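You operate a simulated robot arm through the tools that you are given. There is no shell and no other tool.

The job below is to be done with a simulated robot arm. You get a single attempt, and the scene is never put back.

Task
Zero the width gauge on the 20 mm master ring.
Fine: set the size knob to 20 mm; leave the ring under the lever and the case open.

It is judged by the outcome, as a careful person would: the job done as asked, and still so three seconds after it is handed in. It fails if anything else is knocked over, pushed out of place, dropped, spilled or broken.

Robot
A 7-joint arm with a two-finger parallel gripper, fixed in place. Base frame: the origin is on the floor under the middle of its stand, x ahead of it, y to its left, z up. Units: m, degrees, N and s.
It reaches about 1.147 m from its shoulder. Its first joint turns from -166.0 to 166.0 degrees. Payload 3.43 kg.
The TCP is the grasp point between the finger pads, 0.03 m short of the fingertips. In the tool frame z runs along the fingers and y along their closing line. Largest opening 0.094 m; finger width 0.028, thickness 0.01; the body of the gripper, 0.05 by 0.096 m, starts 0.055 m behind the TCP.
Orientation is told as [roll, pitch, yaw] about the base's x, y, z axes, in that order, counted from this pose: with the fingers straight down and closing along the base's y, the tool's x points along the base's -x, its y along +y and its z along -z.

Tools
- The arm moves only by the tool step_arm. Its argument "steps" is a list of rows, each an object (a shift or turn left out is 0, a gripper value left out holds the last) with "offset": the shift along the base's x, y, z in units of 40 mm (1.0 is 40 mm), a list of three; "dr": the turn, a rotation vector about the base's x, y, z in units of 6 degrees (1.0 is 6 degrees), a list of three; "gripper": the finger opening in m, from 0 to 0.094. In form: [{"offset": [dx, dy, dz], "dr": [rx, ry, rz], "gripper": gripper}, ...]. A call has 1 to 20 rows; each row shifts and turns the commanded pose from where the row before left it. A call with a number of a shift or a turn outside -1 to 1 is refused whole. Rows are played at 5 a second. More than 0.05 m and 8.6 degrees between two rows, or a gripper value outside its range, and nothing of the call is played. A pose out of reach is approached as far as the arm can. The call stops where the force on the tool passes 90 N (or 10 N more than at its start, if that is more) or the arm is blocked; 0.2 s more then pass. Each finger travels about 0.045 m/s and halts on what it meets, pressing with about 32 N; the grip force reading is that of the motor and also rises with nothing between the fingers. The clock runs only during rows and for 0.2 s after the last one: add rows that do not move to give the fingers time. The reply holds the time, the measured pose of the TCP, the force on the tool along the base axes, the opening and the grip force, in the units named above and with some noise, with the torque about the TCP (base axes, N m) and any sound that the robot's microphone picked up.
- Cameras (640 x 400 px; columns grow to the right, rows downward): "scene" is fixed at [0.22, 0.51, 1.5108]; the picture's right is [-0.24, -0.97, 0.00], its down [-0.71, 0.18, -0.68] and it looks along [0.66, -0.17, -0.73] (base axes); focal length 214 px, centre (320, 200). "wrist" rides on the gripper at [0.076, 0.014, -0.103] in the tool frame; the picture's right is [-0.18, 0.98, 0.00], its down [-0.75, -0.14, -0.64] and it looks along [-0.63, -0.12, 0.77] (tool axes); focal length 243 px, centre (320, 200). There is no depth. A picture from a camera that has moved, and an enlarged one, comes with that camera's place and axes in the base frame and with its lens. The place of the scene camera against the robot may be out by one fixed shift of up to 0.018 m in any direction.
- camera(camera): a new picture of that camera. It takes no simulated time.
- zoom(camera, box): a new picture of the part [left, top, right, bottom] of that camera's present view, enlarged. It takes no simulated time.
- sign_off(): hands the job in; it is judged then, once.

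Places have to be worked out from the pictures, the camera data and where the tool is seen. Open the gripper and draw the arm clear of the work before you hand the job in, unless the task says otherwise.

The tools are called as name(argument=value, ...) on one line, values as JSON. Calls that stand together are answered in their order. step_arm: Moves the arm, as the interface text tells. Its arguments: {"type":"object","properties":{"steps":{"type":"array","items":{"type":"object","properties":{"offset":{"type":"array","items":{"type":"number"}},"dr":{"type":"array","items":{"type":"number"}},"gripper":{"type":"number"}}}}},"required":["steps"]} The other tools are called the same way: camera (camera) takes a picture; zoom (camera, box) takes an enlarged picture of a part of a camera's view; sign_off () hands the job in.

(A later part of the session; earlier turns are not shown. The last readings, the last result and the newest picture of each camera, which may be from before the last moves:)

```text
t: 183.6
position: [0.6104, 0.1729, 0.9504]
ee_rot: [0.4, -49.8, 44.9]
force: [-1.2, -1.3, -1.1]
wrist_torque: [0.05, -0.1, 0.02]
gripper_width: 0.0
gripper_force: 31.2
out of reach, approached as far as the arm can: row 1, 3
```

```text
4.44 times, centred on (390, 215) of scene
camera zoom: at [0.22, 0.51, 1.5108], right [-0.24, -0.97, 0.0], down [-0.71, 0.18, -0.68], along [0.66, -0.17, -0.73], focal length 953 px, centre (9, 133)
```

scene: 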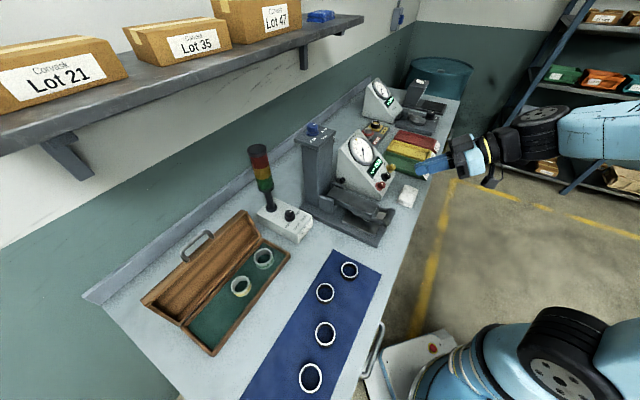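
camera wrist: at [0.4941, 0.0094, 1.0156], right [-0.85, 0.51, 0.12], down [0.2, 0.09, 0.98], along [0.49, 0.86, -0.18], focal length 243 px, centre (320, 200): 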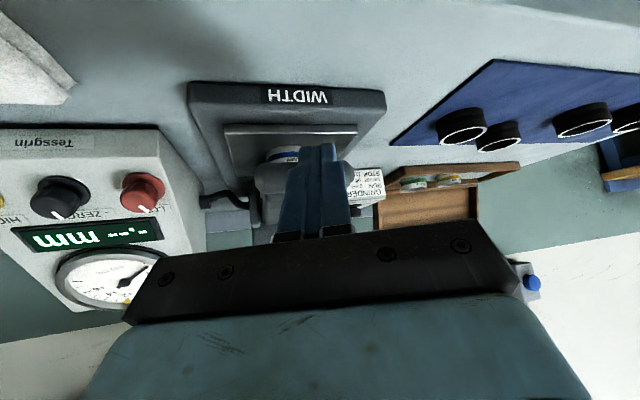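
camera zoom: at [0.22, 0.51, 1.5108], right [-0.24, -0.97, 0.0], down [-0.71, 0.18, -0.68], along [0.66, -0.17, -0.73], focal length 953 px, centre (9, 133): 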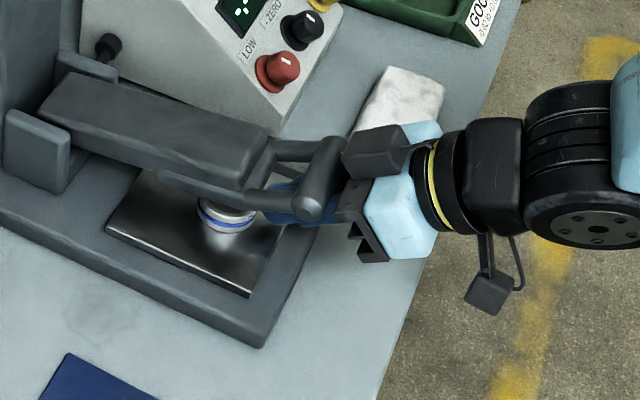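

Near the reach boundary, the hand slid ~7 mm to the right. I'll move forward and left to re-centre on the ring while lowering the remaining few millimetres.

step_arm(steps=[{"offset": [0.018, 0.125, -0.06]}, {"offset": [0.018, 0.125, -0.06]}, {}])

zoom(camera="wrist", box=[180, 50, 460, 240])

zoom(camera="scene", box=[330, 170, 450, 260])

```text
t: 184.4
position: [0.6115, 0.1808, 0.9466]
ee_rot: [0.4, -49.9, 44.6]
force: [-7.3, -36.0, 23.3]
wrist_torque: [1.73, -0.61, 0.19]
gripper_width: 0.0001
gripper_force: 32.1
```

```text
2.11 times, centred on (320, 145) of wrist
camera zoom: at [0.5118, 0.1, 0.9548], right [-0.61, 0.78, 0.15], down [0.1, -0.11, 0.99], along [0.79, 0.62, -0.01], focal length 511 px, centre (320, 316)
```

zoom: 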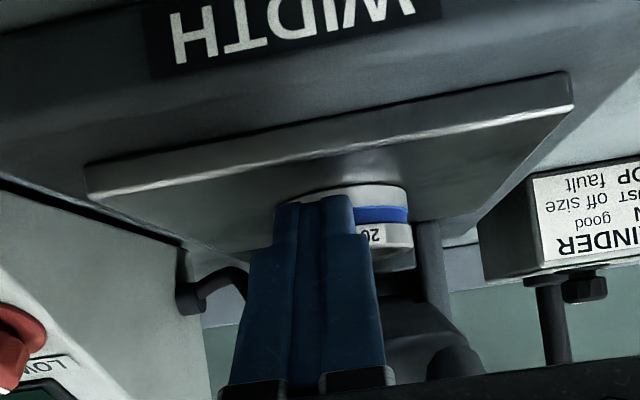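

```text
4.44 times, centred on (390, 215) of scene
camera zoom: at [0.22, 0.51, 1.5108], right [-0.24, -0.97, 0.0], down [-0.71, 0.18, -0.68], along [0.66, -0.17, -0.73], focal length 953 px, centre (9, 133)
```

zoom: 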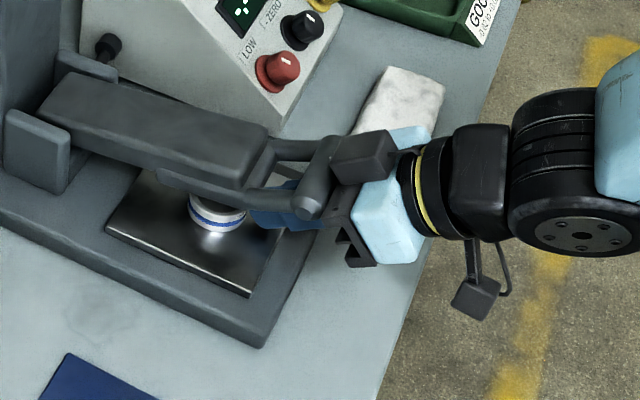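

The ring moved further in; the bar is now against the gripper body again (≈b limit). I'll lower 2.5 mm, which advances the contact on the slanted fingertip by ~2 mm.

step_arm(steps=[{"offset": [-0.03, -0.03, -0.03]}, {"offset": [0, 0, -0.035]}, {"offset": [0.02, 0.02, 0]}, {}])

zoom(camera="wrist", box=[180, 50, 460, 240])

```text
t: 185.4
position: [0.6079, 0.1814, 0.9442]
ee_rot: [0.4, -49.9, 45.0]
force: [-29.2, -25.4, 39.3]
wrist_torque: [-0.15, 0.23, 0.08]
gripper_width: 0.0003
gripper_force: 31.5
```

```text
2.11 times, centred on (320, 145) of wrist
camera zoom: at [0.5103, 0.1004, 0.9524], right [-0.61, 0.78, 0.14], down [0.1, -0.11, 0.99], along [0.78, 0.62, -0.01], focal length 511 px, centre (320, 316)
```

zoom: 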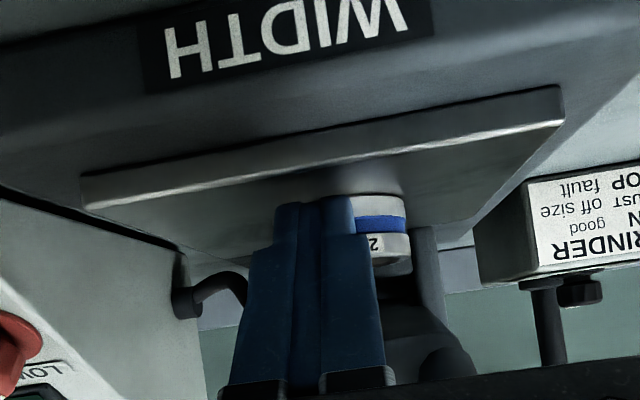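

The fingertip is now bearing directly on the ring's front edge and it's aligned sideways. Pushing forward a little more.

step_arm(steps=[{"offset": [0.04, 0.04, 0.02]}, {"offset": [0.03, 0.03, 0]}, {}])

zoom(camera="scene", box=[330, 170, 450, 260])

```text
t: 186.2
position: [0.6099, 0.1826, 0.9444]
ee_rot: [0.4, -49.7, 44.5]
force: [-39.6, -29.7, 27.3]
wrist_torque: [1.94, -2.53, -0.12]
gripper_width: 0.0
gripper_force: 32.1
stopped in row 3: the force on the tool passed its limit at 91 N (the readings are from after the stop); the commanded pose is now the measured one
```

```text
4.44 times, centred on (390, 215) of scene
camera zoom: at [0.22, 0.51, 1.5108], right [-0.24, -0.97, 0.0], down [-0.71, 0.18, -0.68], along [0.66, -0.17, -0.73], focal length 953 px, centre (9, 133)
```

zoom: 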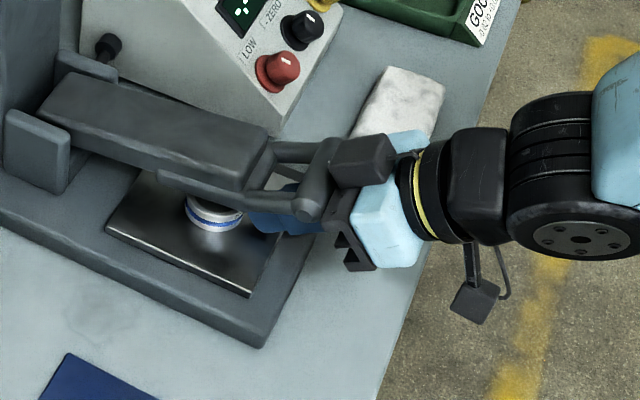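

That's the limit again (bar against the body), with the ring now near b ≈ 0.613. I'll retrace: back off, reduce the lean, and withdraw so the lever settles.

step_arm(steps=[{"offset": [-0.06, -0.06, 0]}, {"offset": [-0.06, -0.06, 0.1], "dr": [-0.393, 0.393, 0]}, {"offset": [-0.06, -0.06, 0.1], "dr": [-0.393, 0.393, 0]}, {"offset": [-0.06, -0.06, 0.1], "dr": [-0.393, 0.393, 0]}, {}])

step_arm(steps=[{"offset": [-0.12, -0.12, -0.05]}, {"offset": [-0.12, -0.12, -0.05]}, {"offset": [-0.1, -0.1, -0.05]}, {}])

zoom(camera="scene", box=[330, 170, 450, 260])

```text
t: 187.3
position: [0.6031, 0.1739, 0.9536]
ee_rot: [0.4, -39.4, 44.7]
force: [-0.6, -0.6, -2.3]
wrist_torque: [0.01, -0.09, 0.03]
gripper_width: 0.0
gripper_force: 32.4
```

```text
t: 188.3
position: [0.5893, 0.1608, 0.9483]
ee_rot: [0.4, -39.4, 44.7]
force: [-1.0, -0.5, -1.5]
wrist_torque: [-0.01, -0.05, 0.02]
gripper_width: 0.0
gripper_force: 32.1
```

```text
4.44 times, centred on (390, 215) of scene
camera zoom: at [0.22, 0.51, 1.5108], right [-0.24, -0.97, 0.0], down [-0.71, 0.18, -0.68], along [0.66, -0.17, -0.73], focal length 953 px, centre (9, 133)
```

zoom: 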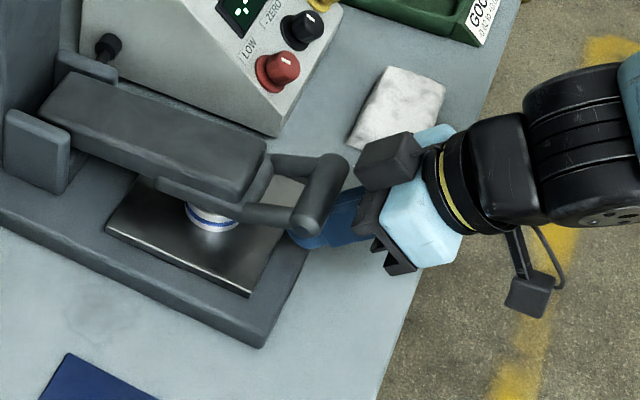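

Now swinging the heading and backing out the rest of the way.

step_arm(steps=[{"offset": [-0.02, -0.02, 0], "dr": [0, 0, 0.92]}, {"offset": [-0.02, -0.02, 0], "dr": [0, 0, 0.92]}, {"offset": [-0.02, -0.02, 0], "dr": [0, 0, 0.92]}, {"offset": [-0.02, -0.02, 0], "dr": [0, 0, 0.92]}, {"offset": [-0.12, -0.12, 0]}, {"offset": [-0.12, -0.12, 0]}, {"offset": [-0.15, -0.15, 0]}, {"offset": [-0.2, -0.2, 0]}, {"offset": [-0.2, -0.2, 0]}, {}])

zoom(camera="scene", box=[330, 180, 400, 250])

zoom(camera="scene", box=[335, 125, 405, 200])

```text
t: 190.6
position: [0.5544, 0.1276, 0.9474]
ee_rot: [0.3, -39.5, 66.7]
force: [-0.8, 0.0, -0.1]
wrist_torque: [0.01, 0.02, 0.0]
gripper_width: 0.0
gripper_force: 31.6
```

```text
5.71 times, centred on (365, 215) of scene
camera zoom: at [0.22, 0.51, 1.5108], right [-0.24, -0.97, 0.0], down [-0.71, 0.18, -0.68], along [0.66, -0.17, -0.73], focal length 1226 px, centre (63, 114)
```

zoom: 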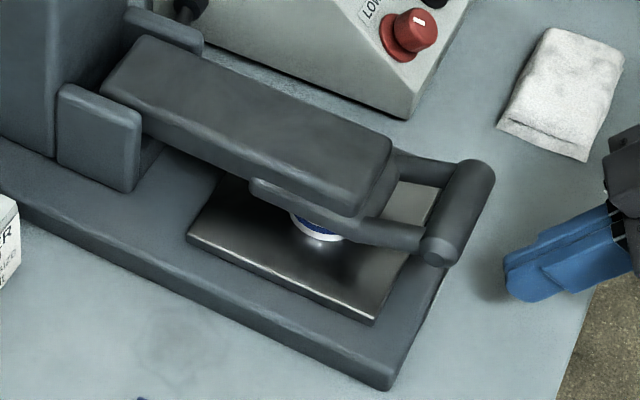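

```text
5.33 times, centred on (370, 162) of scene
camera zoom: at [0.22, 0.51, 1.5108], right [-0.24, -0.97, 0.0], down [-0.71, 0.18, -0.68], along [0.66, -0.17, -0.73], focal length 1144 px, centre (53, 400)
```

zoom: 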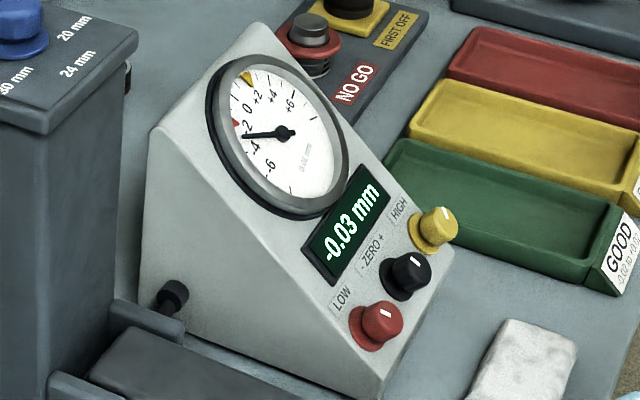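

The gauge now reads −0.03 mm on the 20 mm ring with the size knob at 20. What remains is turning the black ZERO knob until it reads 0.00. I'll rise and move in front of the dial box to study the knob.

step_arm(steps=[{"offset": [-0.05, -0.05, 0.6]}, {"offset": [0, 0, 0.9]}, {"offset": [0, 0, 0.9]}, {"offset": [0, 0, 0.9]}, {"offset": [0, 0, 0.9]}, {"offset": [0, 0, 0.8]}, {"offset": [0.75, -0.65, 0], "dr": [-0.575, 0.575, -0.9]}, {"offset": [0.75, -0.65, 0], "dr": [-0.575, 0.575, -0.9]}, {"offset": [0.75, -0.65, 0], "dr": [-0.575, 0.575, -0.9]}, {"offset": [0.75, -0.65, 0], "dr": [-0.575, 0.575, -0.9]}, {"offset": [0.75, -0.65, 0]}, {}])

camera(camera="wrist")

camera(camera="scene")

```text
t: 193.2
position: [0.7012, -0.0076, 1.1473]
ee_rot: [4.2, -20.3, 43.0]
force: [-0.5, 0.0, 0.4]
wrist_torque: [0.02, 0.03, 0.02]
gripper_width: 0.0
gripper_force: 32.2
```

```text
taken
camera wrist: at [0.6197, -0.0765, 1.2177], right [-0.56, 0.82, 0.13], down [0.49, 0.2, 0.85], along [0.67, 0.54, -0.51], focal length 243 px, centre (320, 200)
```

wrist: 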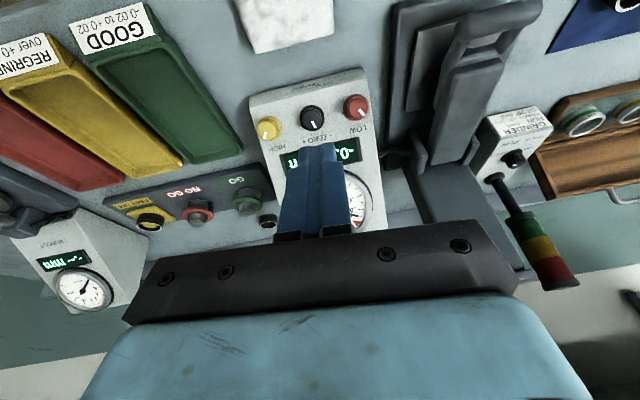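

```text
taken
```

scene: 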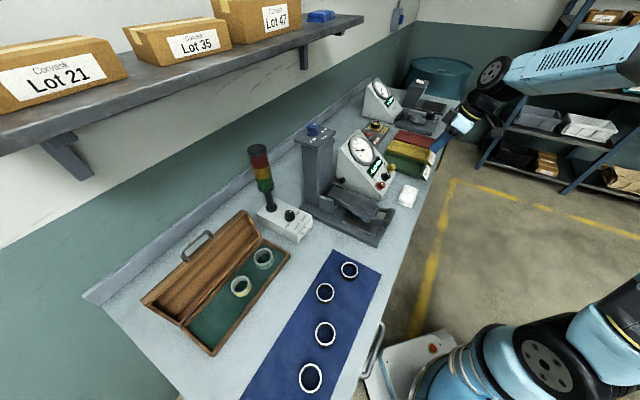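

The knobs are in view. Zooming on them and the display.

zoom(camera="wrist", box=[230, 60, 410, 180])

zoom(camera="scene", box=[355, 150, 405, 200])

```text
3.33 times, centred on (320, 120) of wrist
camera zoom: at [0.6197, -0.0765, 1.2177], right [-0.56, 0.82, 0.13], down [0.49, 0.2, 0.85], along [0.67, 0.54, -0.51], focal length 809 px, centre (320, 467)
```

zoom: 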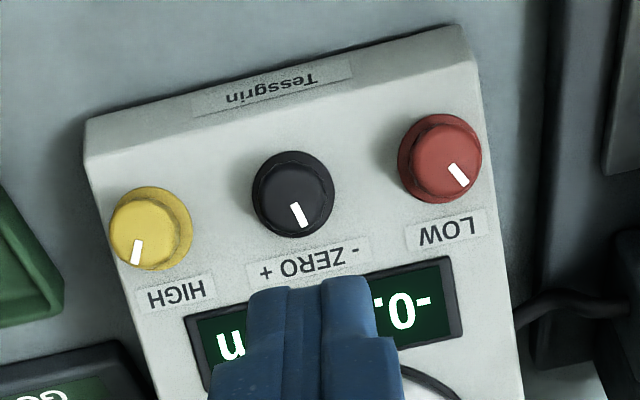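

```text
8.00 times, centred on (380, 175) of scene
camera zoom: at [0.22, 0.51, 1.5108], right [-0.24, -0.97, 0.0], down [-0.71, 0.18, -0.68], along [0.66, -0.17, -0.73], focal length 1716 px, centre (-160, 400)
```

zoom: 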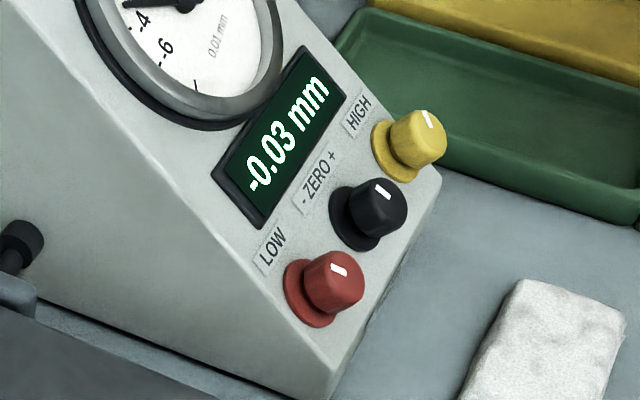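

The display reads −0.03 and the knob pointer is just left of 12 o'clock, so it needs a small clockwise turn toward "+". I'll fix the small roll, open the fingers for a clear view, and lower 80 mm for a second view to triangulate.

step_arm(steps=[{"dr": [-0.48, -0.448, -0.243], "gripper": 0.09}, {"offset": [0, 0, -0.7]}, {"offset": [0, 0, -0.7]}, {"offset": [0, 0, -0.6]}, {}])

camera(camera="wrist")

zoom(camera="wrist", box=[220, 60, 400, 200])

```text
t: 194.3
position: [0.7025, -0.0067, 1.0671]
ee_rot: [0.0, -20.4, 43.0]
force: [0.4, 0.1, 0.8]
wrist_torque: [0.02, 0.01, 0.01]
gripper_width: 0.09
gripper_force: 0.1
```

```text
taken
camera wrist: at [0.6153, -0.0707, 1.1378], right [-0.54, 0.84, 0.06], down [0.45, 0.23, 0.86], along [0.71, 0.5, -0.5], focal length 243 px, centre (320, 200)
```

wrist: 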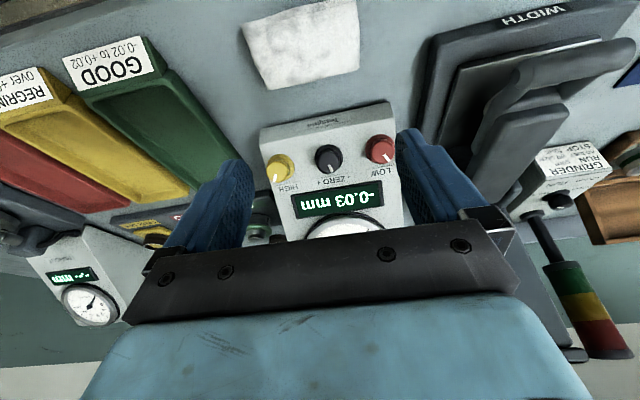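

```text
2.86 times, centred on (310, 130) of wrist
camera zoom: at [0.6153, -0.0707, 1.1378], right [-0.54, 0.84, 0.06], down [0.45, 0.23, 0.86], along [0.71, 0.5, -0.5], focal length 693 px, centre (349, 400)
```

zoom: 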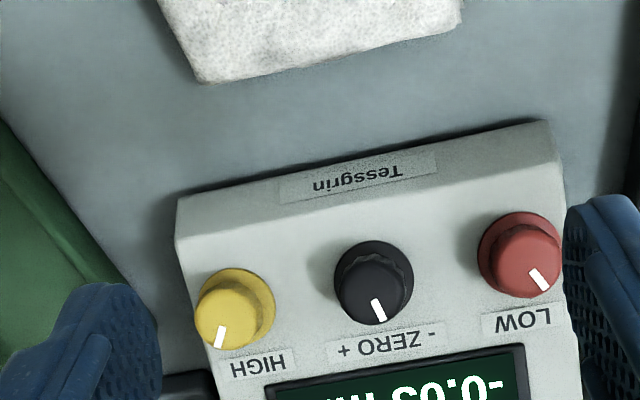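

The dial face slopes ~46°, and the ZERO cap is near (0.796, 0.075, 0.948). To avoid the neighbours I'll grip it with one finger above and one below (closing along the slope). I'll rise, level, and turn to yaw −45° first.

step_arm(steps=[{"offset": [0, 0, 0.5], "dr": [-0.58, 0.622, 0]}, {"offset": [0, 0, 0.5], "dr": [-0.58, 0.622, 0]}, {"offset": [0, 0, 0.5], "dr": [-0.58, 0.622, 0]}, {"offset": [0, 0, 0.5], "dr": [-0.58, 0.622, 0]}, {"dr": [0, 0, -0.98]}, {"dr": [0, 0, -0.98]}, {"dr": [0, 0, -0.98]}, {"dr": [0, 0, -0.98]}, {"dr": [0, 0, -0.98]}, {"dr": [0, 0, -0.98]}, {"dr": [0, 0, -0.98]}, {"dr": [0, 0, -0.98]}, {"dr": [0, 0, -0.98]}, {"dr": [0, 0, -0.98]}, {"dr": [0, 0, -0.98]}, {"dr": [0, 0, -0.98]}, {"dr": [0, 0, -0.98]}, {"dr": [0, 0, -0.98]}, {"dr": [0, 0, -0.98]}, {}])

step_arm(steps=[{"offset": [0.1, 0.05, 0], "dr": [0.683, -0.683, 0]}, {"offset": [0.1, 0.05, 0], "dr": [0.683, -0.683, 0]}, {"offset": [0.1, 0.05, 0], "dr": [0.683, -0.683, 0]}, {"offset": [0.1, 0.05, 0], "dr": [0.683, -0.683, 0]}, {"offset": [0.1, 0.05, 0], "dr": [0.683, -0.683, 0]}, {"offset": [0.1, 0.05, 0], "dr": [0.683, -0.683, 0]}, {"offset": [0.1, 0.05, 0], "dr": [0.683, -0.683, 0]}, {"offset": [0.1, 0.05, 0], "dr": [0.683, -0.683, 0]}, {}])

camera(camera="wrist")

camera(camera="scene")

```text
t: 198.6
position: [0.7025, -0.0061, 1.1483]
ee_rot: [0.0, 0.1, -45.3]
force: [-0.4, -0.5, 0.0]
wrist_torque: [0.01, 0.01, 0.0]
gripper_width: 0.0899
gripper_force: 0.1
```

```text
t: 200.6
position: [0.7343, 0.0097, 1.1478]
ee_rot: [46.4, 0.0, -45.2]
force: [-0.3, 1.0, -0.1]
wrist_torque: [0.01, 0.01, -0.03]
gripper_width: 0.09
gripper_force: 0.1
```

```text
taken
camera wrist: at [0.6365, 0.0166, 1.2294], right [0.61, 0.35, 0.71], down [0.13, -0.93, 0.34], along [0.78, -0.11, -0.62], focal length 243 px, centre (320, 200)
```

wrist: 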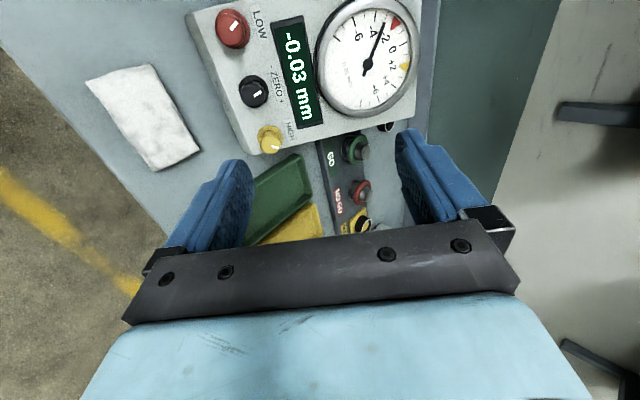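

```text
taken
```

scene: 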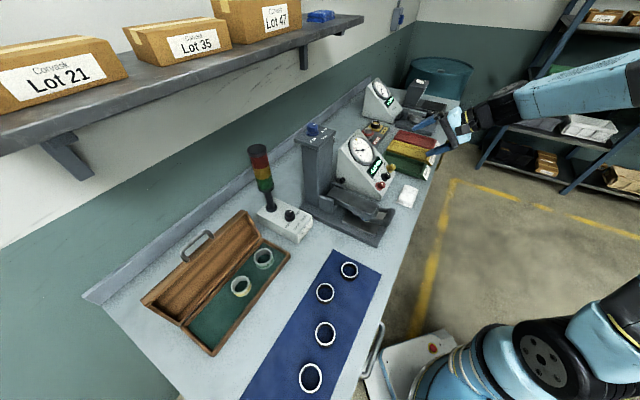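

This orientation works and the wrist camera sees both the display (−0.03) and the knobs. Zooming to locate the ZERO knob precisely.

zoom(camera="wrist", box=[180, 0, 440, 170])

zoom(camera="wrist", box=[210, 50, 320, 130])

```text
2.35 times, centred on (310, 85) of wrist
camera zoom: at [0.6365, 0.0166, 1.2294], right [0.61, 0.35, 0.71], down [0.13, -0.93, 0.34], along [0.78, -0.11, -0.62], focal length 571 px, centre (344, 471)
```

zoom: 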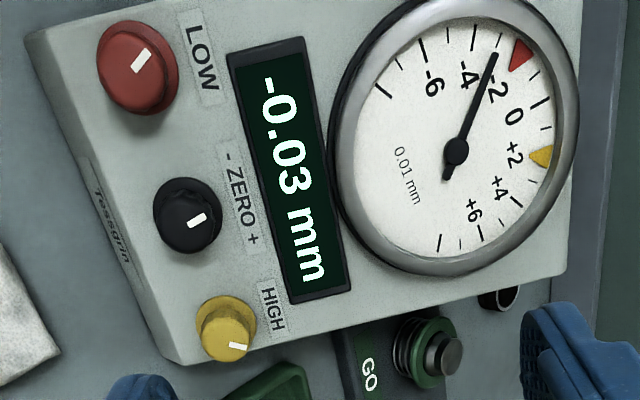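

```text
5.00 times, centred on (265, 90) of wrist
camera zoom: at [0.6365, 0.0166, 1.2294], right [0.61, 0.35, 0.71], down [0.13, -0.93, 0.34], along [0.78, -0.11, -0.62], focal length 1213 px, centre (595, 750)
```

zoom: 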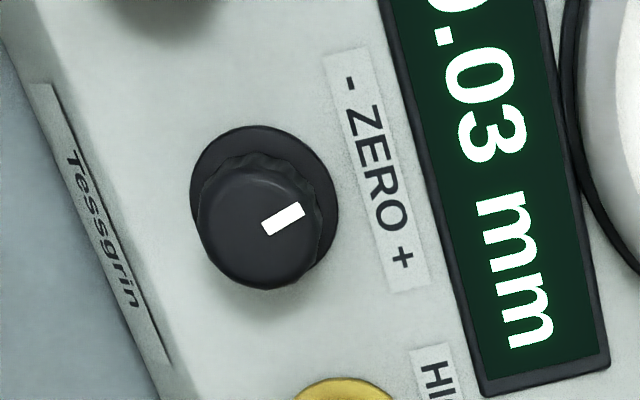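

The pointer is at 12 o'clock; the cap (~30 mm) is near (a −0.511, b 0.617, z 0.948), and neighbours are ~70 mm away, so there's room. Moving to a hover 60 mm out along the knob's axis.

step_arm(steps=[{"offset": [0.168, 0.168, -0.79], "gripper": 0.056}, {"offset": [0.168, 0.168, -0.79]}, {"offset": [0.168, 0.168, -0.79]}, {"offset": [0.168, 0.168, -0.79]}, {"offset": [0.168, 0.168, -0.79]}, {}])

camera(camera="wrist")

zoom(camera="wrist", box=[200, 40, 440, 220])

zoom(camera="scene", box=[340, 110, 460, 210])

```text
t: 201.9
position: [0.7671, 0.0409, 0.9892]
ee_rot: [46.4, 0.2, -45.1]
force: [-0.5, -0.3, -0.1]
wrist_torque: [0.01, 0.02, 0.0]
gripper_width: 0.0562
gripper_force: 0.1
```

```text
taken
camera wrist: at [0.6702, 0.048, 1.0712], right [0.61, 0.35, 0.71], down [0.13, -0.93, 0.34], along [0.78, -0.11, -0.62], focal length 243 px, centre (320, 200)
```

wrist: 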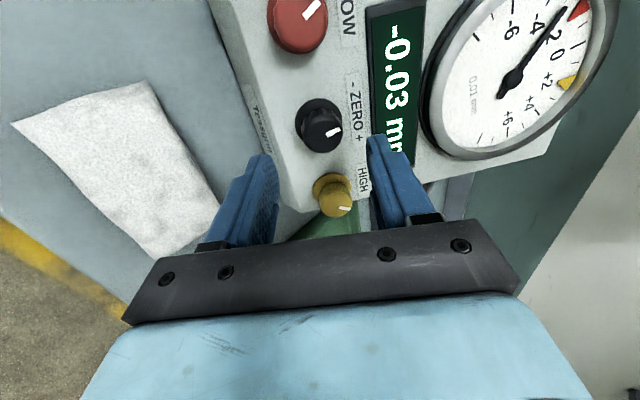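

```text
2.22 times, centred on (320, 130) of wrist
camera zoom: at [0.6702, 0.048, 1.0712], right [0.61, 0.35, 0.71], down [0.13, -0.93, 0.34], along [0.78, -0.11, -0.62], focal length 539 px, centre (320, 356)
```

zoom: 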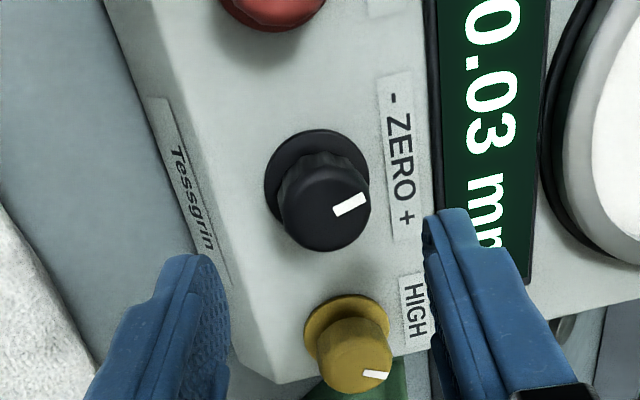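

```text
4.00 times, centred on (400, 160) of scene
camera zoom: at [0.22, 0.51, 1.5108], right [-0.24, -0.97, 0.0], down [-0.71, 0.18, -0.68], along [0.66, -0.17, -0.73], focal length 858 px, centre (0, 360)
```

zoom: 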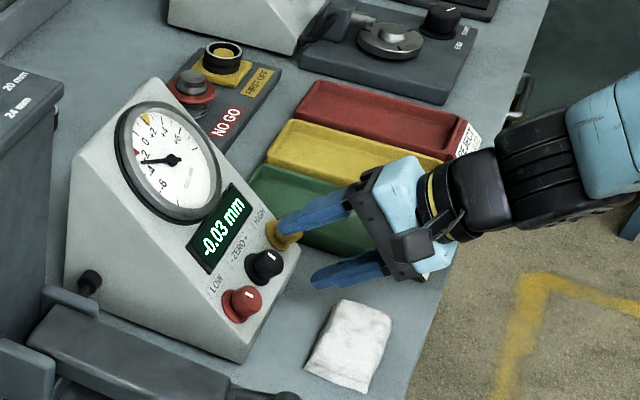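

Triangulation from the two views puts the cap ~54 mm ahead along the axis and only 4–5 mm to the left / 3 mm up-slope. I'll correct that and advance 20 mm.

step_arm(steps=[{"offset": [-0.03, 0.11, 0.06]}, {"offset": [0.256, 0.256, -0.345]}, {}])

zoom(camera="wrist", box=[200, 40, 440, 220])

zoom(camera="scene", box=[340, 130, 440, 210])

```text
t: 202.8
position: [0.7784, 0.0562, 0.9785]
ee_rot: [46.4, 0.3, -45.1]
force: [-0.6, -1.0, -0.3]
wrist_torque: [0.02, -0.02, 0.03]
gripper_width: 0.0558
gripper_force: 0.1
```

```text
2.22 times, centred on (320, 130) of wrist
camera zoom: at [0.6794, 0.064, 1.0598], right [0.61, 0.35, 0.71], down [0.13, -0.93, 0.34], along [0.78, -0.11, -0.62], focal length 539 px, centre (320, 356)
```

zoom: 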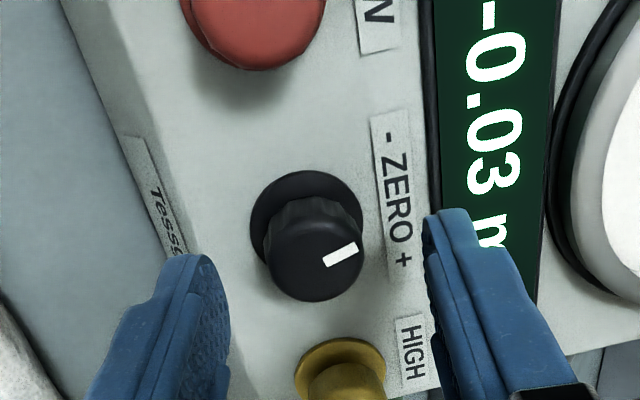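

```text
5.00 times, centred on (390, 170) of scene
camera zoom: at [0.22, 0.51, 1.5108], right [-0.24, -0.97, 0.0], down [-0.71, 0.18, -0.68], along [0.66, -0.17, -0.73], focal length 1072 px, centre (-30, 350)
```

zoom: 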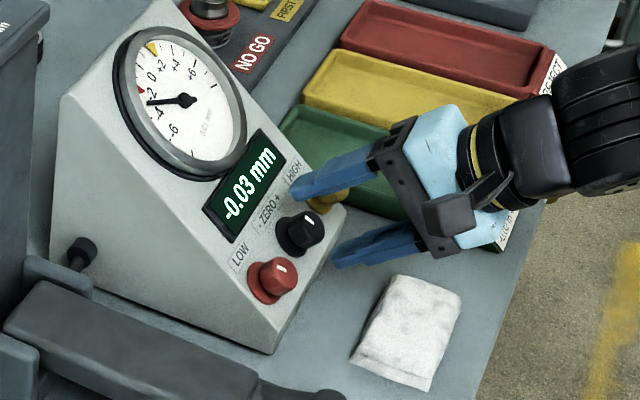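

Aligned on the cap axis. Advancing 16 mm so the fingers straddle the cap, then checking.

step_arm(steps=[{"offset": [0.103, 0.103, -0.138]}, {"offset": [0.103, 0.103, -0.138]}, {}])

zoom(camera="wrist", box=[200, 60, 440, 240])

zoom(camera="scene", box=[340, 130, 440, 210])

```text
t: 203.6
position: [0.7864, 0.0649, 0.9686]
ee_rot: [46.4, 0.2, -45.1]
force: [0.1, 0.0, -0.7]
wrist_torque: [0.01, 0.0, 0.01]
gripper_width: 0.0562
gripper_force: 0.0
```

```text
2.22 times, centred on (320, 150) of wrist
camera zoom: at [0.6873, 0.0726, 1.0496], right [0.61, 0.35, 0.71], down [0.13, -0.93, 0.34], along [0.78, -0.11, -0.62], focal length 539 px, centre (320, 311)
```

zoom: 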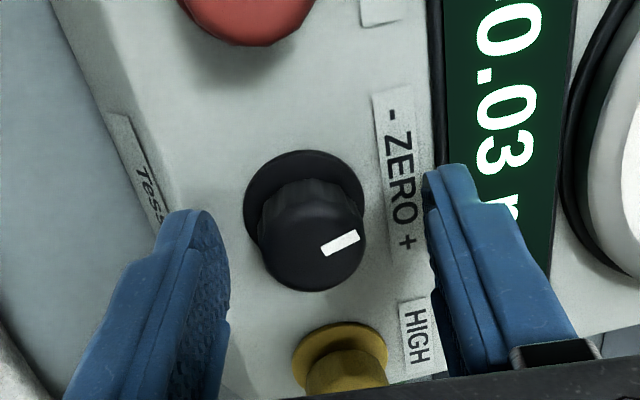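

```text
5.00 times, centred on (390, 170) of scene
camera zoom: at [0.22, 0.51, 1.5108], right [-0.24, -0.97, 0.0], down [-0.71, 0.18, -0.68], along [0.66, -0.17, -0.73], focal length 1072 px, centre (-30, 350)
```

zoom: 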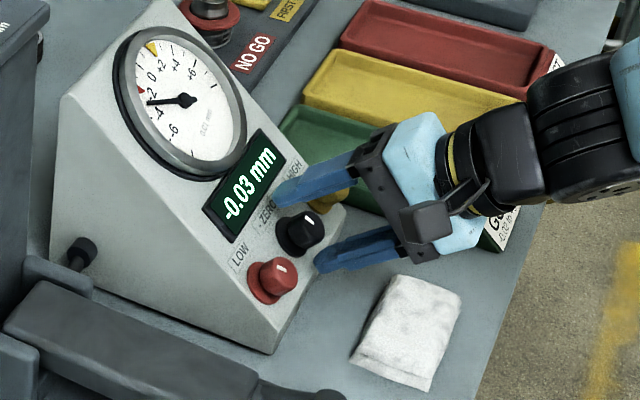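

The fingers straddle the ZERO cap, one above and one below, clear of LOW and HIGH. Closing on it.

step_arm(steps=[{"gripper": 0.015}, {}, {}, {}, {}])

zoom(camera="wrist", box=[200, 60, 440, 240])

zoom(camera="scene", box=[340, 120, 430, 200])

```text
t: 204.8
position: [0.7835, 0.0644, 0.9672]
ee_rot: [46.2, 0.2, -45.2]
force: [-23.6, -12.4, -26.8]
wrist_torque: [-1.22, 1.13, -0.04]
gripper_width: 0.0297
gripper_force: 45.4
```

```text
2.22 times, centred on (320, 150) of wrist
camera zoom: at [0.6866, 0.0715, 1.0482], right [0.61, 0.35, 0.71], down [0.13, -0.93, 0.34], along [0.78, -0.11, -0.62], focal length 539 px, centre (320, 311)
```

zoom: 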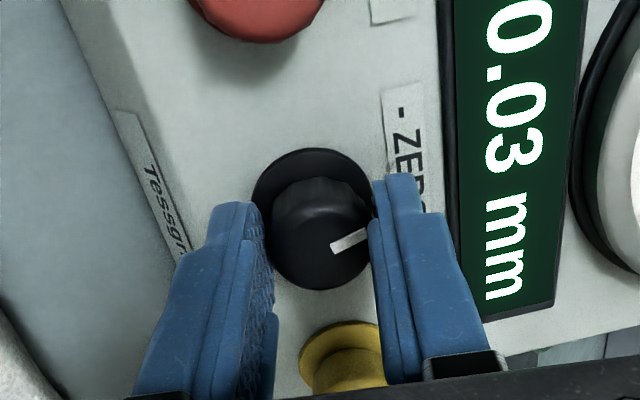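

```text
5.00 times, centred on (385, 160) of scene
camera zoom: at [0.22, 0.51, 1.5108], right [-0.24, -0.97, 0.0], down [-0.71, 0.18, -0.68], along [0.66, -0.17, -0.73], focal length 1072 px, centre (-5, 400)
```

zoom: 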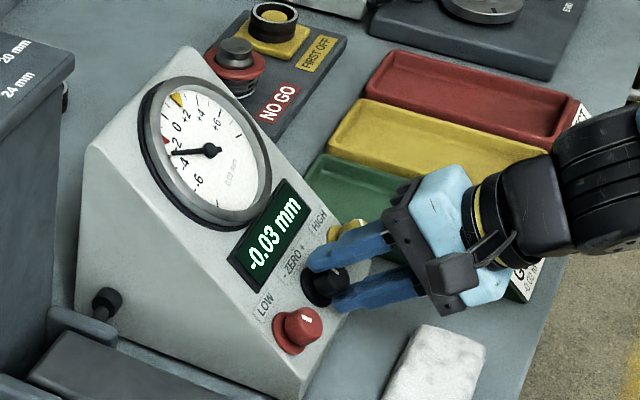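

Gripped (29.7 mm) with ~37 N of off-centre load down-slope. I'll recentre 2 mm that way, then turn 6° clockwise about the knob axis and check the reading.

step_arm(steps=[{"offset": [-0.026, -0.026, -0.037]}, {}, {"dr": [0.512, 0.512, -0.69]}, {}])

zoom(camera="wrist", box=[200, 30, 460, 220])

zoom(camera="scene", box=[345, 125, 405, 185])

```text
t: 205.8
position: [0.7851, 0.064, 0.9653]
ee_rot: [46.3, 4.6, -49.2]
force: [-15.6, -9.2, -16.7]
wrist_torque: [-1.29, 0.74, -0.31]
gripper_width: 0.0298
gripper_force: 44.7
```

```text
2.11 times, centred on (330, 125) of wrist
camera zoom: at [0.6914, 0.0737, 1.0536], right [0.67, 0.26, 0.69], down [0.08, -0.96, 0.28], along [0.74, -0.13, -0.66], focal length 511 px, centre (299, 358)
```

zoom: 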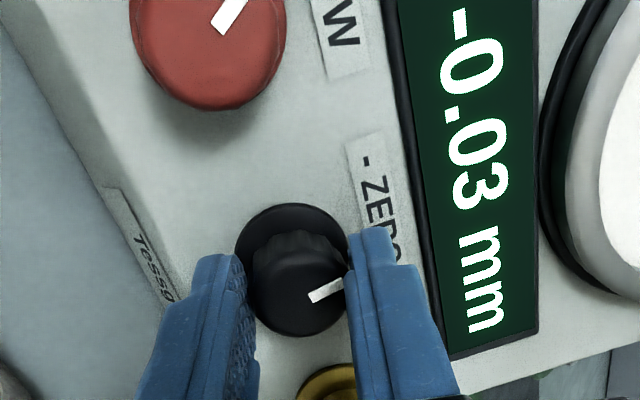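

```text
6.67 times, centred on (375, 155) of scene
camera zoom: at [0.22, 0.51, 1.5108], right [-0.24, -0.97, 0.0], down [-0.71, 0.18, -0.68], along [0.66, -0.17, -0.73], focal length 1430 px, centre (-47, 500)
```

zoom: 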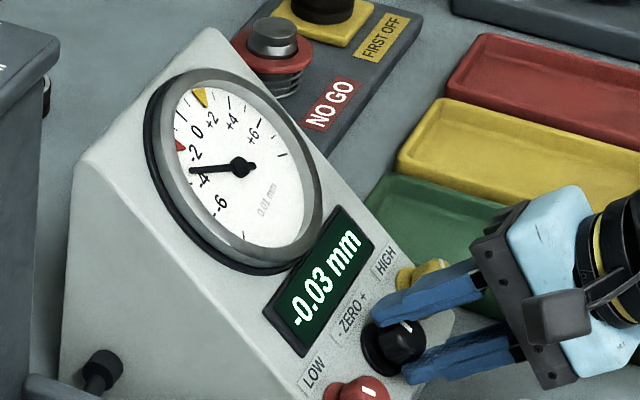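

The display hasn't changed yet. Let me look closely at the knob's pointer relative to its label to see whether it turned or slipped.

zoom(camera="wrist", box=[290, 80, 390, 200])

zoom(camera="scene", box=[370, 160, 400, 190])

zoom(camera="scene", box=[350, 130, 390, 170])

```text
3.33 times, centred on (340, 140) of wrist
camera zoom: at [0.6914, 0.0737, 1.0536], right [0.67, 0.26, 0.69], down [0.08, -0.96, 0.28], along [0.74, -0.13, -0.66], focal length 809 px, centre (253, 400)
```

zoom: 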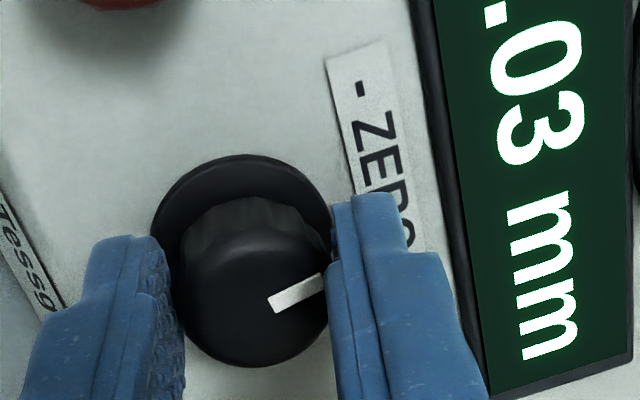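

```text
13.33 times, centred on (385, 175) of scene
camera zoom: at [0.22, 0.51, 1.5108], right [-0.24, -0.97, 0.0], down [-0.71, 0.18, -0.68], along [0.66, -0.17, -0.73], focal length 2860 px, centre (-547, 533)
```

zoom: 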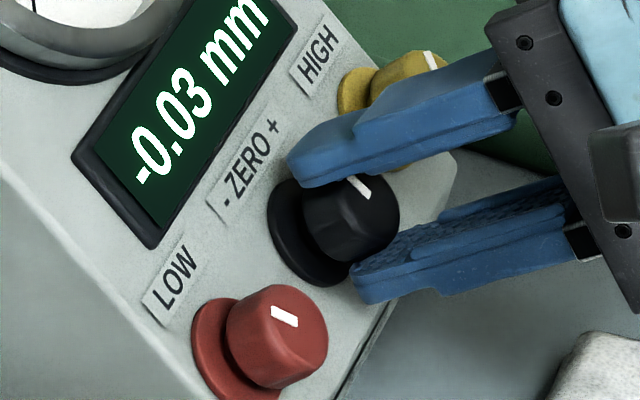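

```text
10.00 times, centred on (370, 150) of scene
camera zoom: at [0.22, 0.51, 1.5108], right [-0.24, -0.97, 0.0], down [-0.71, 0.18, -0.68], along [0.66, -0.17, -0.73], focal length 2145 px, centre (-180, 700)
```

zoom: 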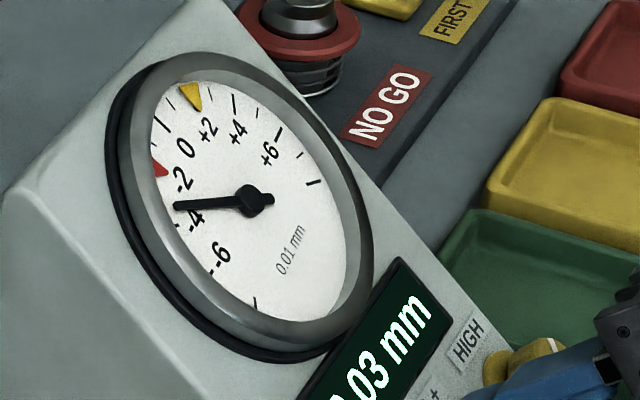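

The needle sits near −3.3. I'll turn another 12° in the same direction and watch which way the reading goes.

step_arm(steps=[{"dr": [0.512, 0.512, -0.69]}, {"dr": [0.512, 0.512, -0.69]}, {}])

zoom(camera="scene", box=[350, 130, 400, 190])

zoom(camera="wrist", box=[200, 30, 460, 220])

```text
t: 206.6
position: [0.7844, 0.0647, 0.9662]
ee_rot: [44.9, 13.1, -57.8]
force: [-15.3, -18.0, -13.6]
wrist_torque: [-1.3, 0.82, -0.25]
gripper_width: 0.0296
gripper_force: 44.9
```

```text
6.67 times, centred on (375, 160) of scene
camera zoom: at [0.22, 0.51, 1.5108], right [-0.24, -0.97, 0.0], down [-0.71, 0.18, -0.68], along [0.66, -0.17, -0.73], focal length 1430 px, centre (-47, 467)
```

zoom: 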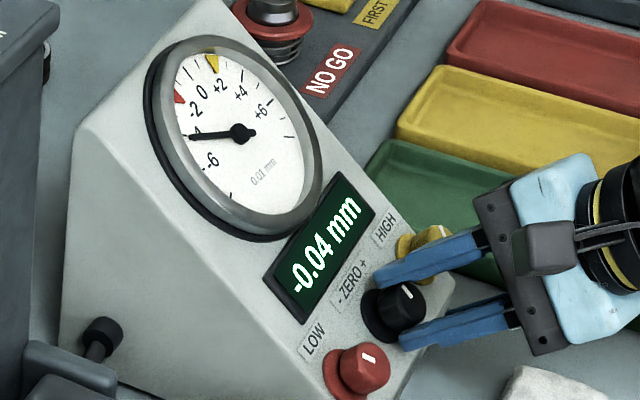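

```text
2.11 times, centred on (330, 125) of wrist
camera zoom: at [0.7032, 0.0767, 1.0645], right [0.77, 0.08, 0.63], down [-0.04, -0.98, 0.17], along [0.64, -0.16, -0.75], focal length 511 px, centre (299, 358)
```

zoom: 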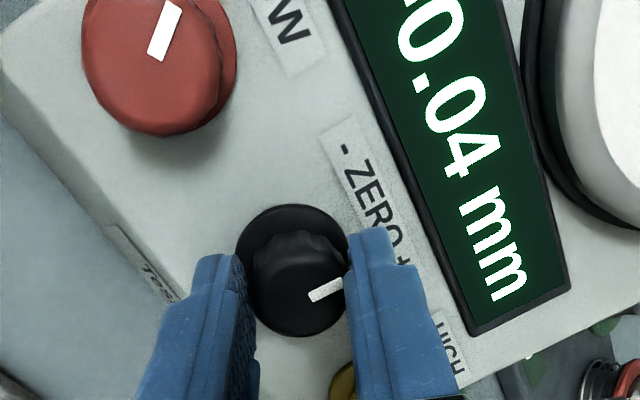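

The reading moved to −0.04, so this direction is wrong (or the grip itself nudged it). I'll turn back the other way 24° and watch.

step_arm(steps=[{"dr": [-0.512, -0.512, 0.69]}, {"dr": [-0.512, -0.512, 0.69]}, {"dr": [-0.512, -0.512, 0.69]}, {"dr": [-0.512, -0.512, 0.69]}, {}])

zoom(camera="scene", box=[350, 130, 400, 190])

zoom(camera="wrist", box=[200, 30, 460, 220])

```text
t: 207.8
position: [0.7834, 0.064, 0.9667]
ee_rot: [46.3, -4.2, -41.0]
force: [-14.1, -20.2, -10.2]
wrist_torque: [-0.73, 1.04, 0.19]
gripper_width: 0.0298
gripper_force: 45.3
```

```text
6.67 times, centred on (375, 160) of scene
camera zoom: at [0.22, 0.51, 1.5108], right [-0.24, -0.97, 0.0], down [-0.71, 0.18, -0.68], along [0.66, -0.17, -0.73], focal length 1430 px, centre (-47, 467)
```

zoom: 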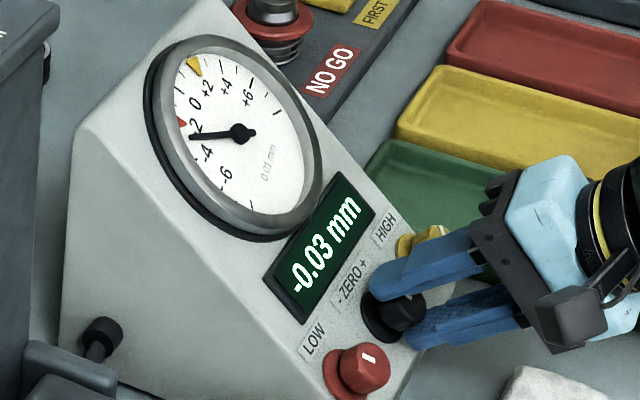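

```text
2.11 times, centred on (330, 125) of wrist
camera zoom: at [0.6808, 0.0684, 1.042], right [0.54, 0.43, 0.72], down [0.18, -0.9, 0.4], along [0.82, -0.09, -0.57], focal length 511 px, centre (299, 358)
```

zoom: 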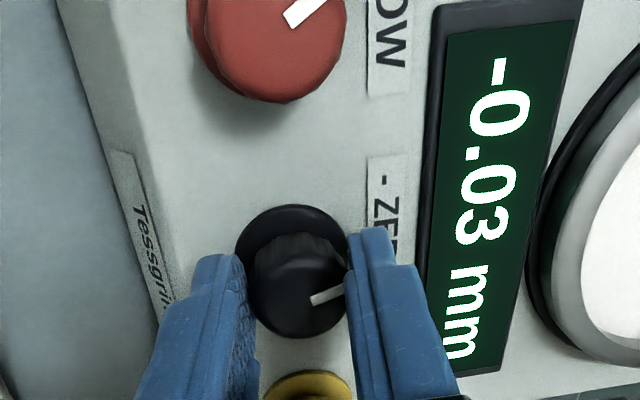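

The knob rotates the dial scale under the needle: counter-clockwise raises the reading (~0.01 mm per 20°). Continuing 30° counter-clockwise.

step_arm(steps=[{"dr": [-0.512, -0.512, 0.69]}, {"dr": [-0.512, -0.512, 0.69]}, {"dr": [-0.512, -0.512, 0.69]}, {"dr": [-0.512, -0.512, 0.69]}, {"dr": [-0.512, -0.512, 0.69]}, {}])

zoom(camera="scene", box=[350, 130, 400, 190])

zoom(camera="wrist", box=[200, 30, 460, 220])

```text
t: 209.2
position: [0.7836, 0.0647, 0.966]
ee_rot: [40.3, -25.1, -18.5]
force: [-14.6, -23.4, -13.5]
wrist_torque: [-1.15, 0.22, -0.51]
gripper_width: 0.0293
gripper_force: 45.4
```

```text
6.67 times, centred on (375, 160) of scene
camera zoom: at [0.22, 0.51, 1.5108], right [-0.24, -0.97, 0.0], down [-0.71, 0.18, -0.68], along [0.66, -0.17, -0.73], focal length 1430 px, centre (-47, 467)
```

zoom: 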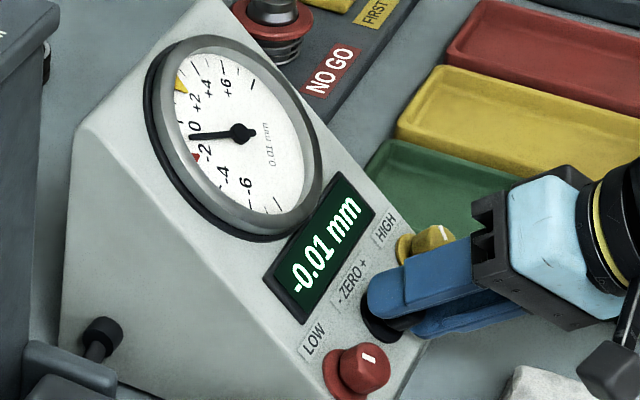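

```text
2.11 times, centred on (330, 125) of wrist
camera zoom: at [0.6668, 0.044, 1.013], right [0.14, 0.74, 0.65], down [0.32, -0.66, 0.68], along [0.94, 0.12, -0.33], focal length 511 px, centre (299, 358)
```

zoom: 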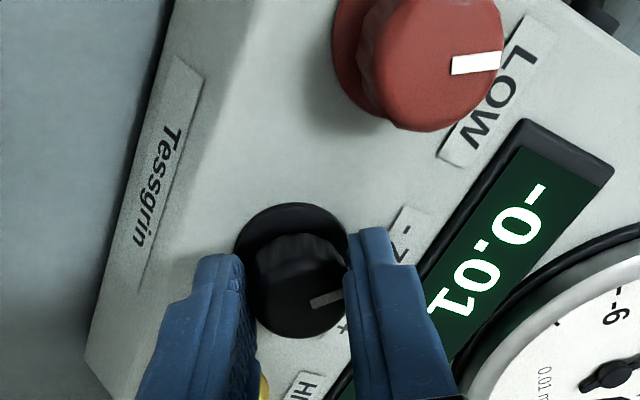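

−0.01 now. About 15° more should reach zero; turning 12° and checking the needle closely.

step_arm(steps=[{"dr": [-0.512, -0.512, 0.69]}, {"dr": [-0.512, -0.512, 0.69]}, {}])

zoom(camera="scene", box=[350, 130, 400, 190])

zoom(camera="scene", box=[355, 130, 380, 160])

```text
t: 209.9
position: [0.7848, 0.064, 0.965]
ee_rot: [35.2, -32.4, -7.7]
force: [-10.1, -21.8, -15.8]
wrist_torque: [-1.12, 0.42, -0.44]
gripper_width: 0.0291
gripper_force: 45.1
```

```text
6.67 times, centred on (375, 160) of scene
camera zoom: at [0.22, 0.51, 1.5108], right [-0.24, -0.97, 0.0], down [-0.71, 0.18, -0.68], along [0.66, -0.17, -0.73], focal length 1430 px, centre (-47, 467)
```

zoom: 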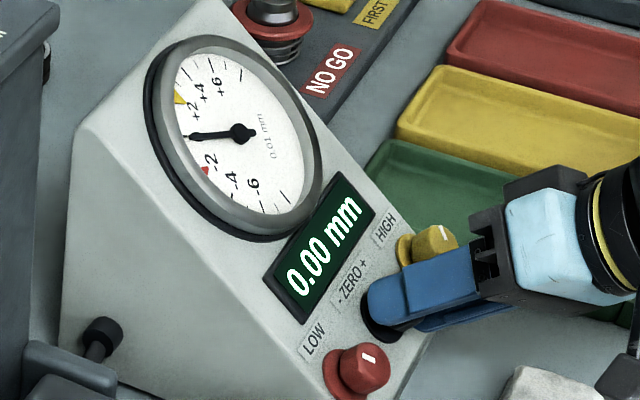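

```text
13.33 times, centred on (368, 145) of scene
camera zoom: at [0.22, 0.51, 1.5108], right [-0.24, -0.97, 0.0], down [-0.71, 0.18, -0.68], along [0.66, -0.17, -0.73], focal length 2860 px, centre (-313, 933)
```

zoom: 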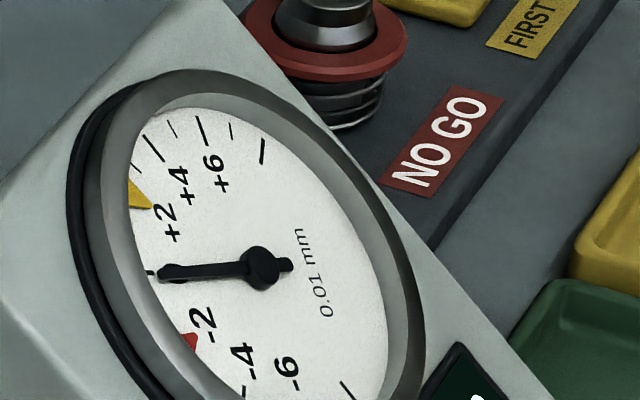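

The gauge reads 0.00 with the needle on the zero tick. Before opening I'll relieve the ~28 N side load on the knob so it doesn't twist on release, and recheck.

step_arm(steps=[{"offset": [-0.013, -0.028, -0.02]}, {}])

zoom(camera="scene", box=[350, 130, 400, 190])

```text
t: 210.6
position: [0.7851, 0.0627, 0.965]
ee_rot: [35.3, -32.5, -7.7]
force: [-2.8, -16.6, -8.0]
wrist_torque: [-1.04, 0.15, -0.56]
gripper_width: 0.0295
gripper_force: 45.0
```

```text
6.67 times, centred on (375, 160) of scene
camera zoom: at [0.22, 0.51, 1.5108], right [-0.24, -0.97, 0.0], down [-0.71, 0.18, -0.68], along [0.66, -0.17, -0.73], focal length 1430 px, centre (-47, 467)
```

zoom: 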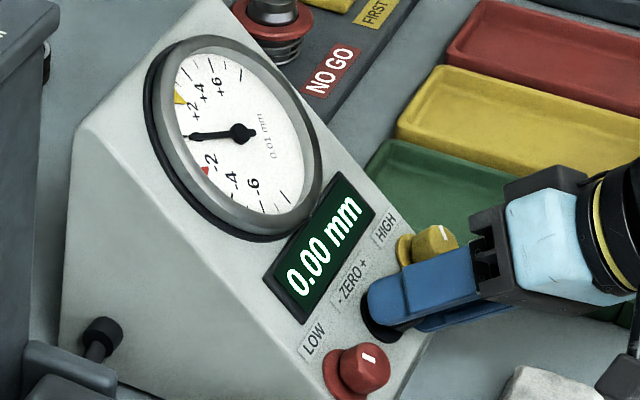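

Still 0.00 with less load. One more small relief, then open the fingers gently.

step_arm(steps=[{"offset": [0, -0.02, -0.01]}, {}, {"gripper": 0.034}, {}, {}])

zoom(camera="scene", box=[350, 130, 400, 190])

zoom(camera="wrist", box=[200, 30, 460, 220])

```text
t: 211.8
position: [0.7847, 0.064, 0.9653]
ee_rot: [35.1, -32.3, -7.7]
force: [0.1, 0.3, 1.0]
wrist_torque: [-0.01, -0.02, 0.0]
gripper_width: 0.034
gripper_force: 0.1
```

```text
6.67 times, centred on (375, 160) of scene
camera zoom: at [0.22, 0.51, 1.5108], right [-0.24, -0.97, 0.0], down [-0.71, 0.18, -0.68], along [0.66, -0.17, -0.73], focal length 1430 px, centre (-47, 467)
```

zoom: 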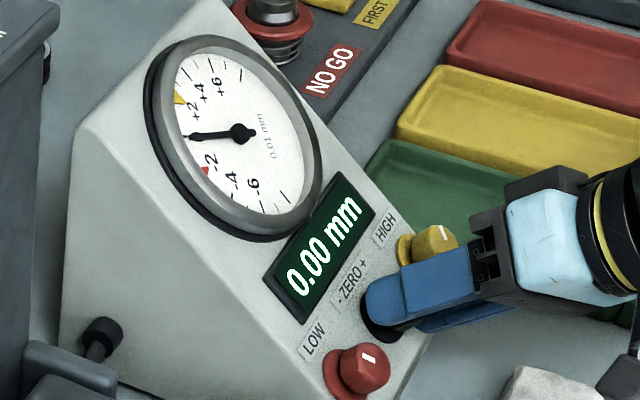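

```text
2.11 times, centred on (330, 125) of wrist
camera zoom: at [0.6658, 0.0308, 1.0028], right [-0.04, 0.82, 0.58], down [0.33, -0.53, 0.78], along [0.94, 0.22, -0.25], focal length 511 px, centre (299, 358)
```

zoom: 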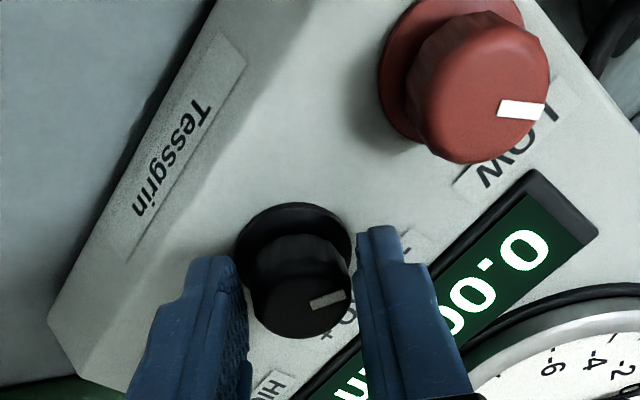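

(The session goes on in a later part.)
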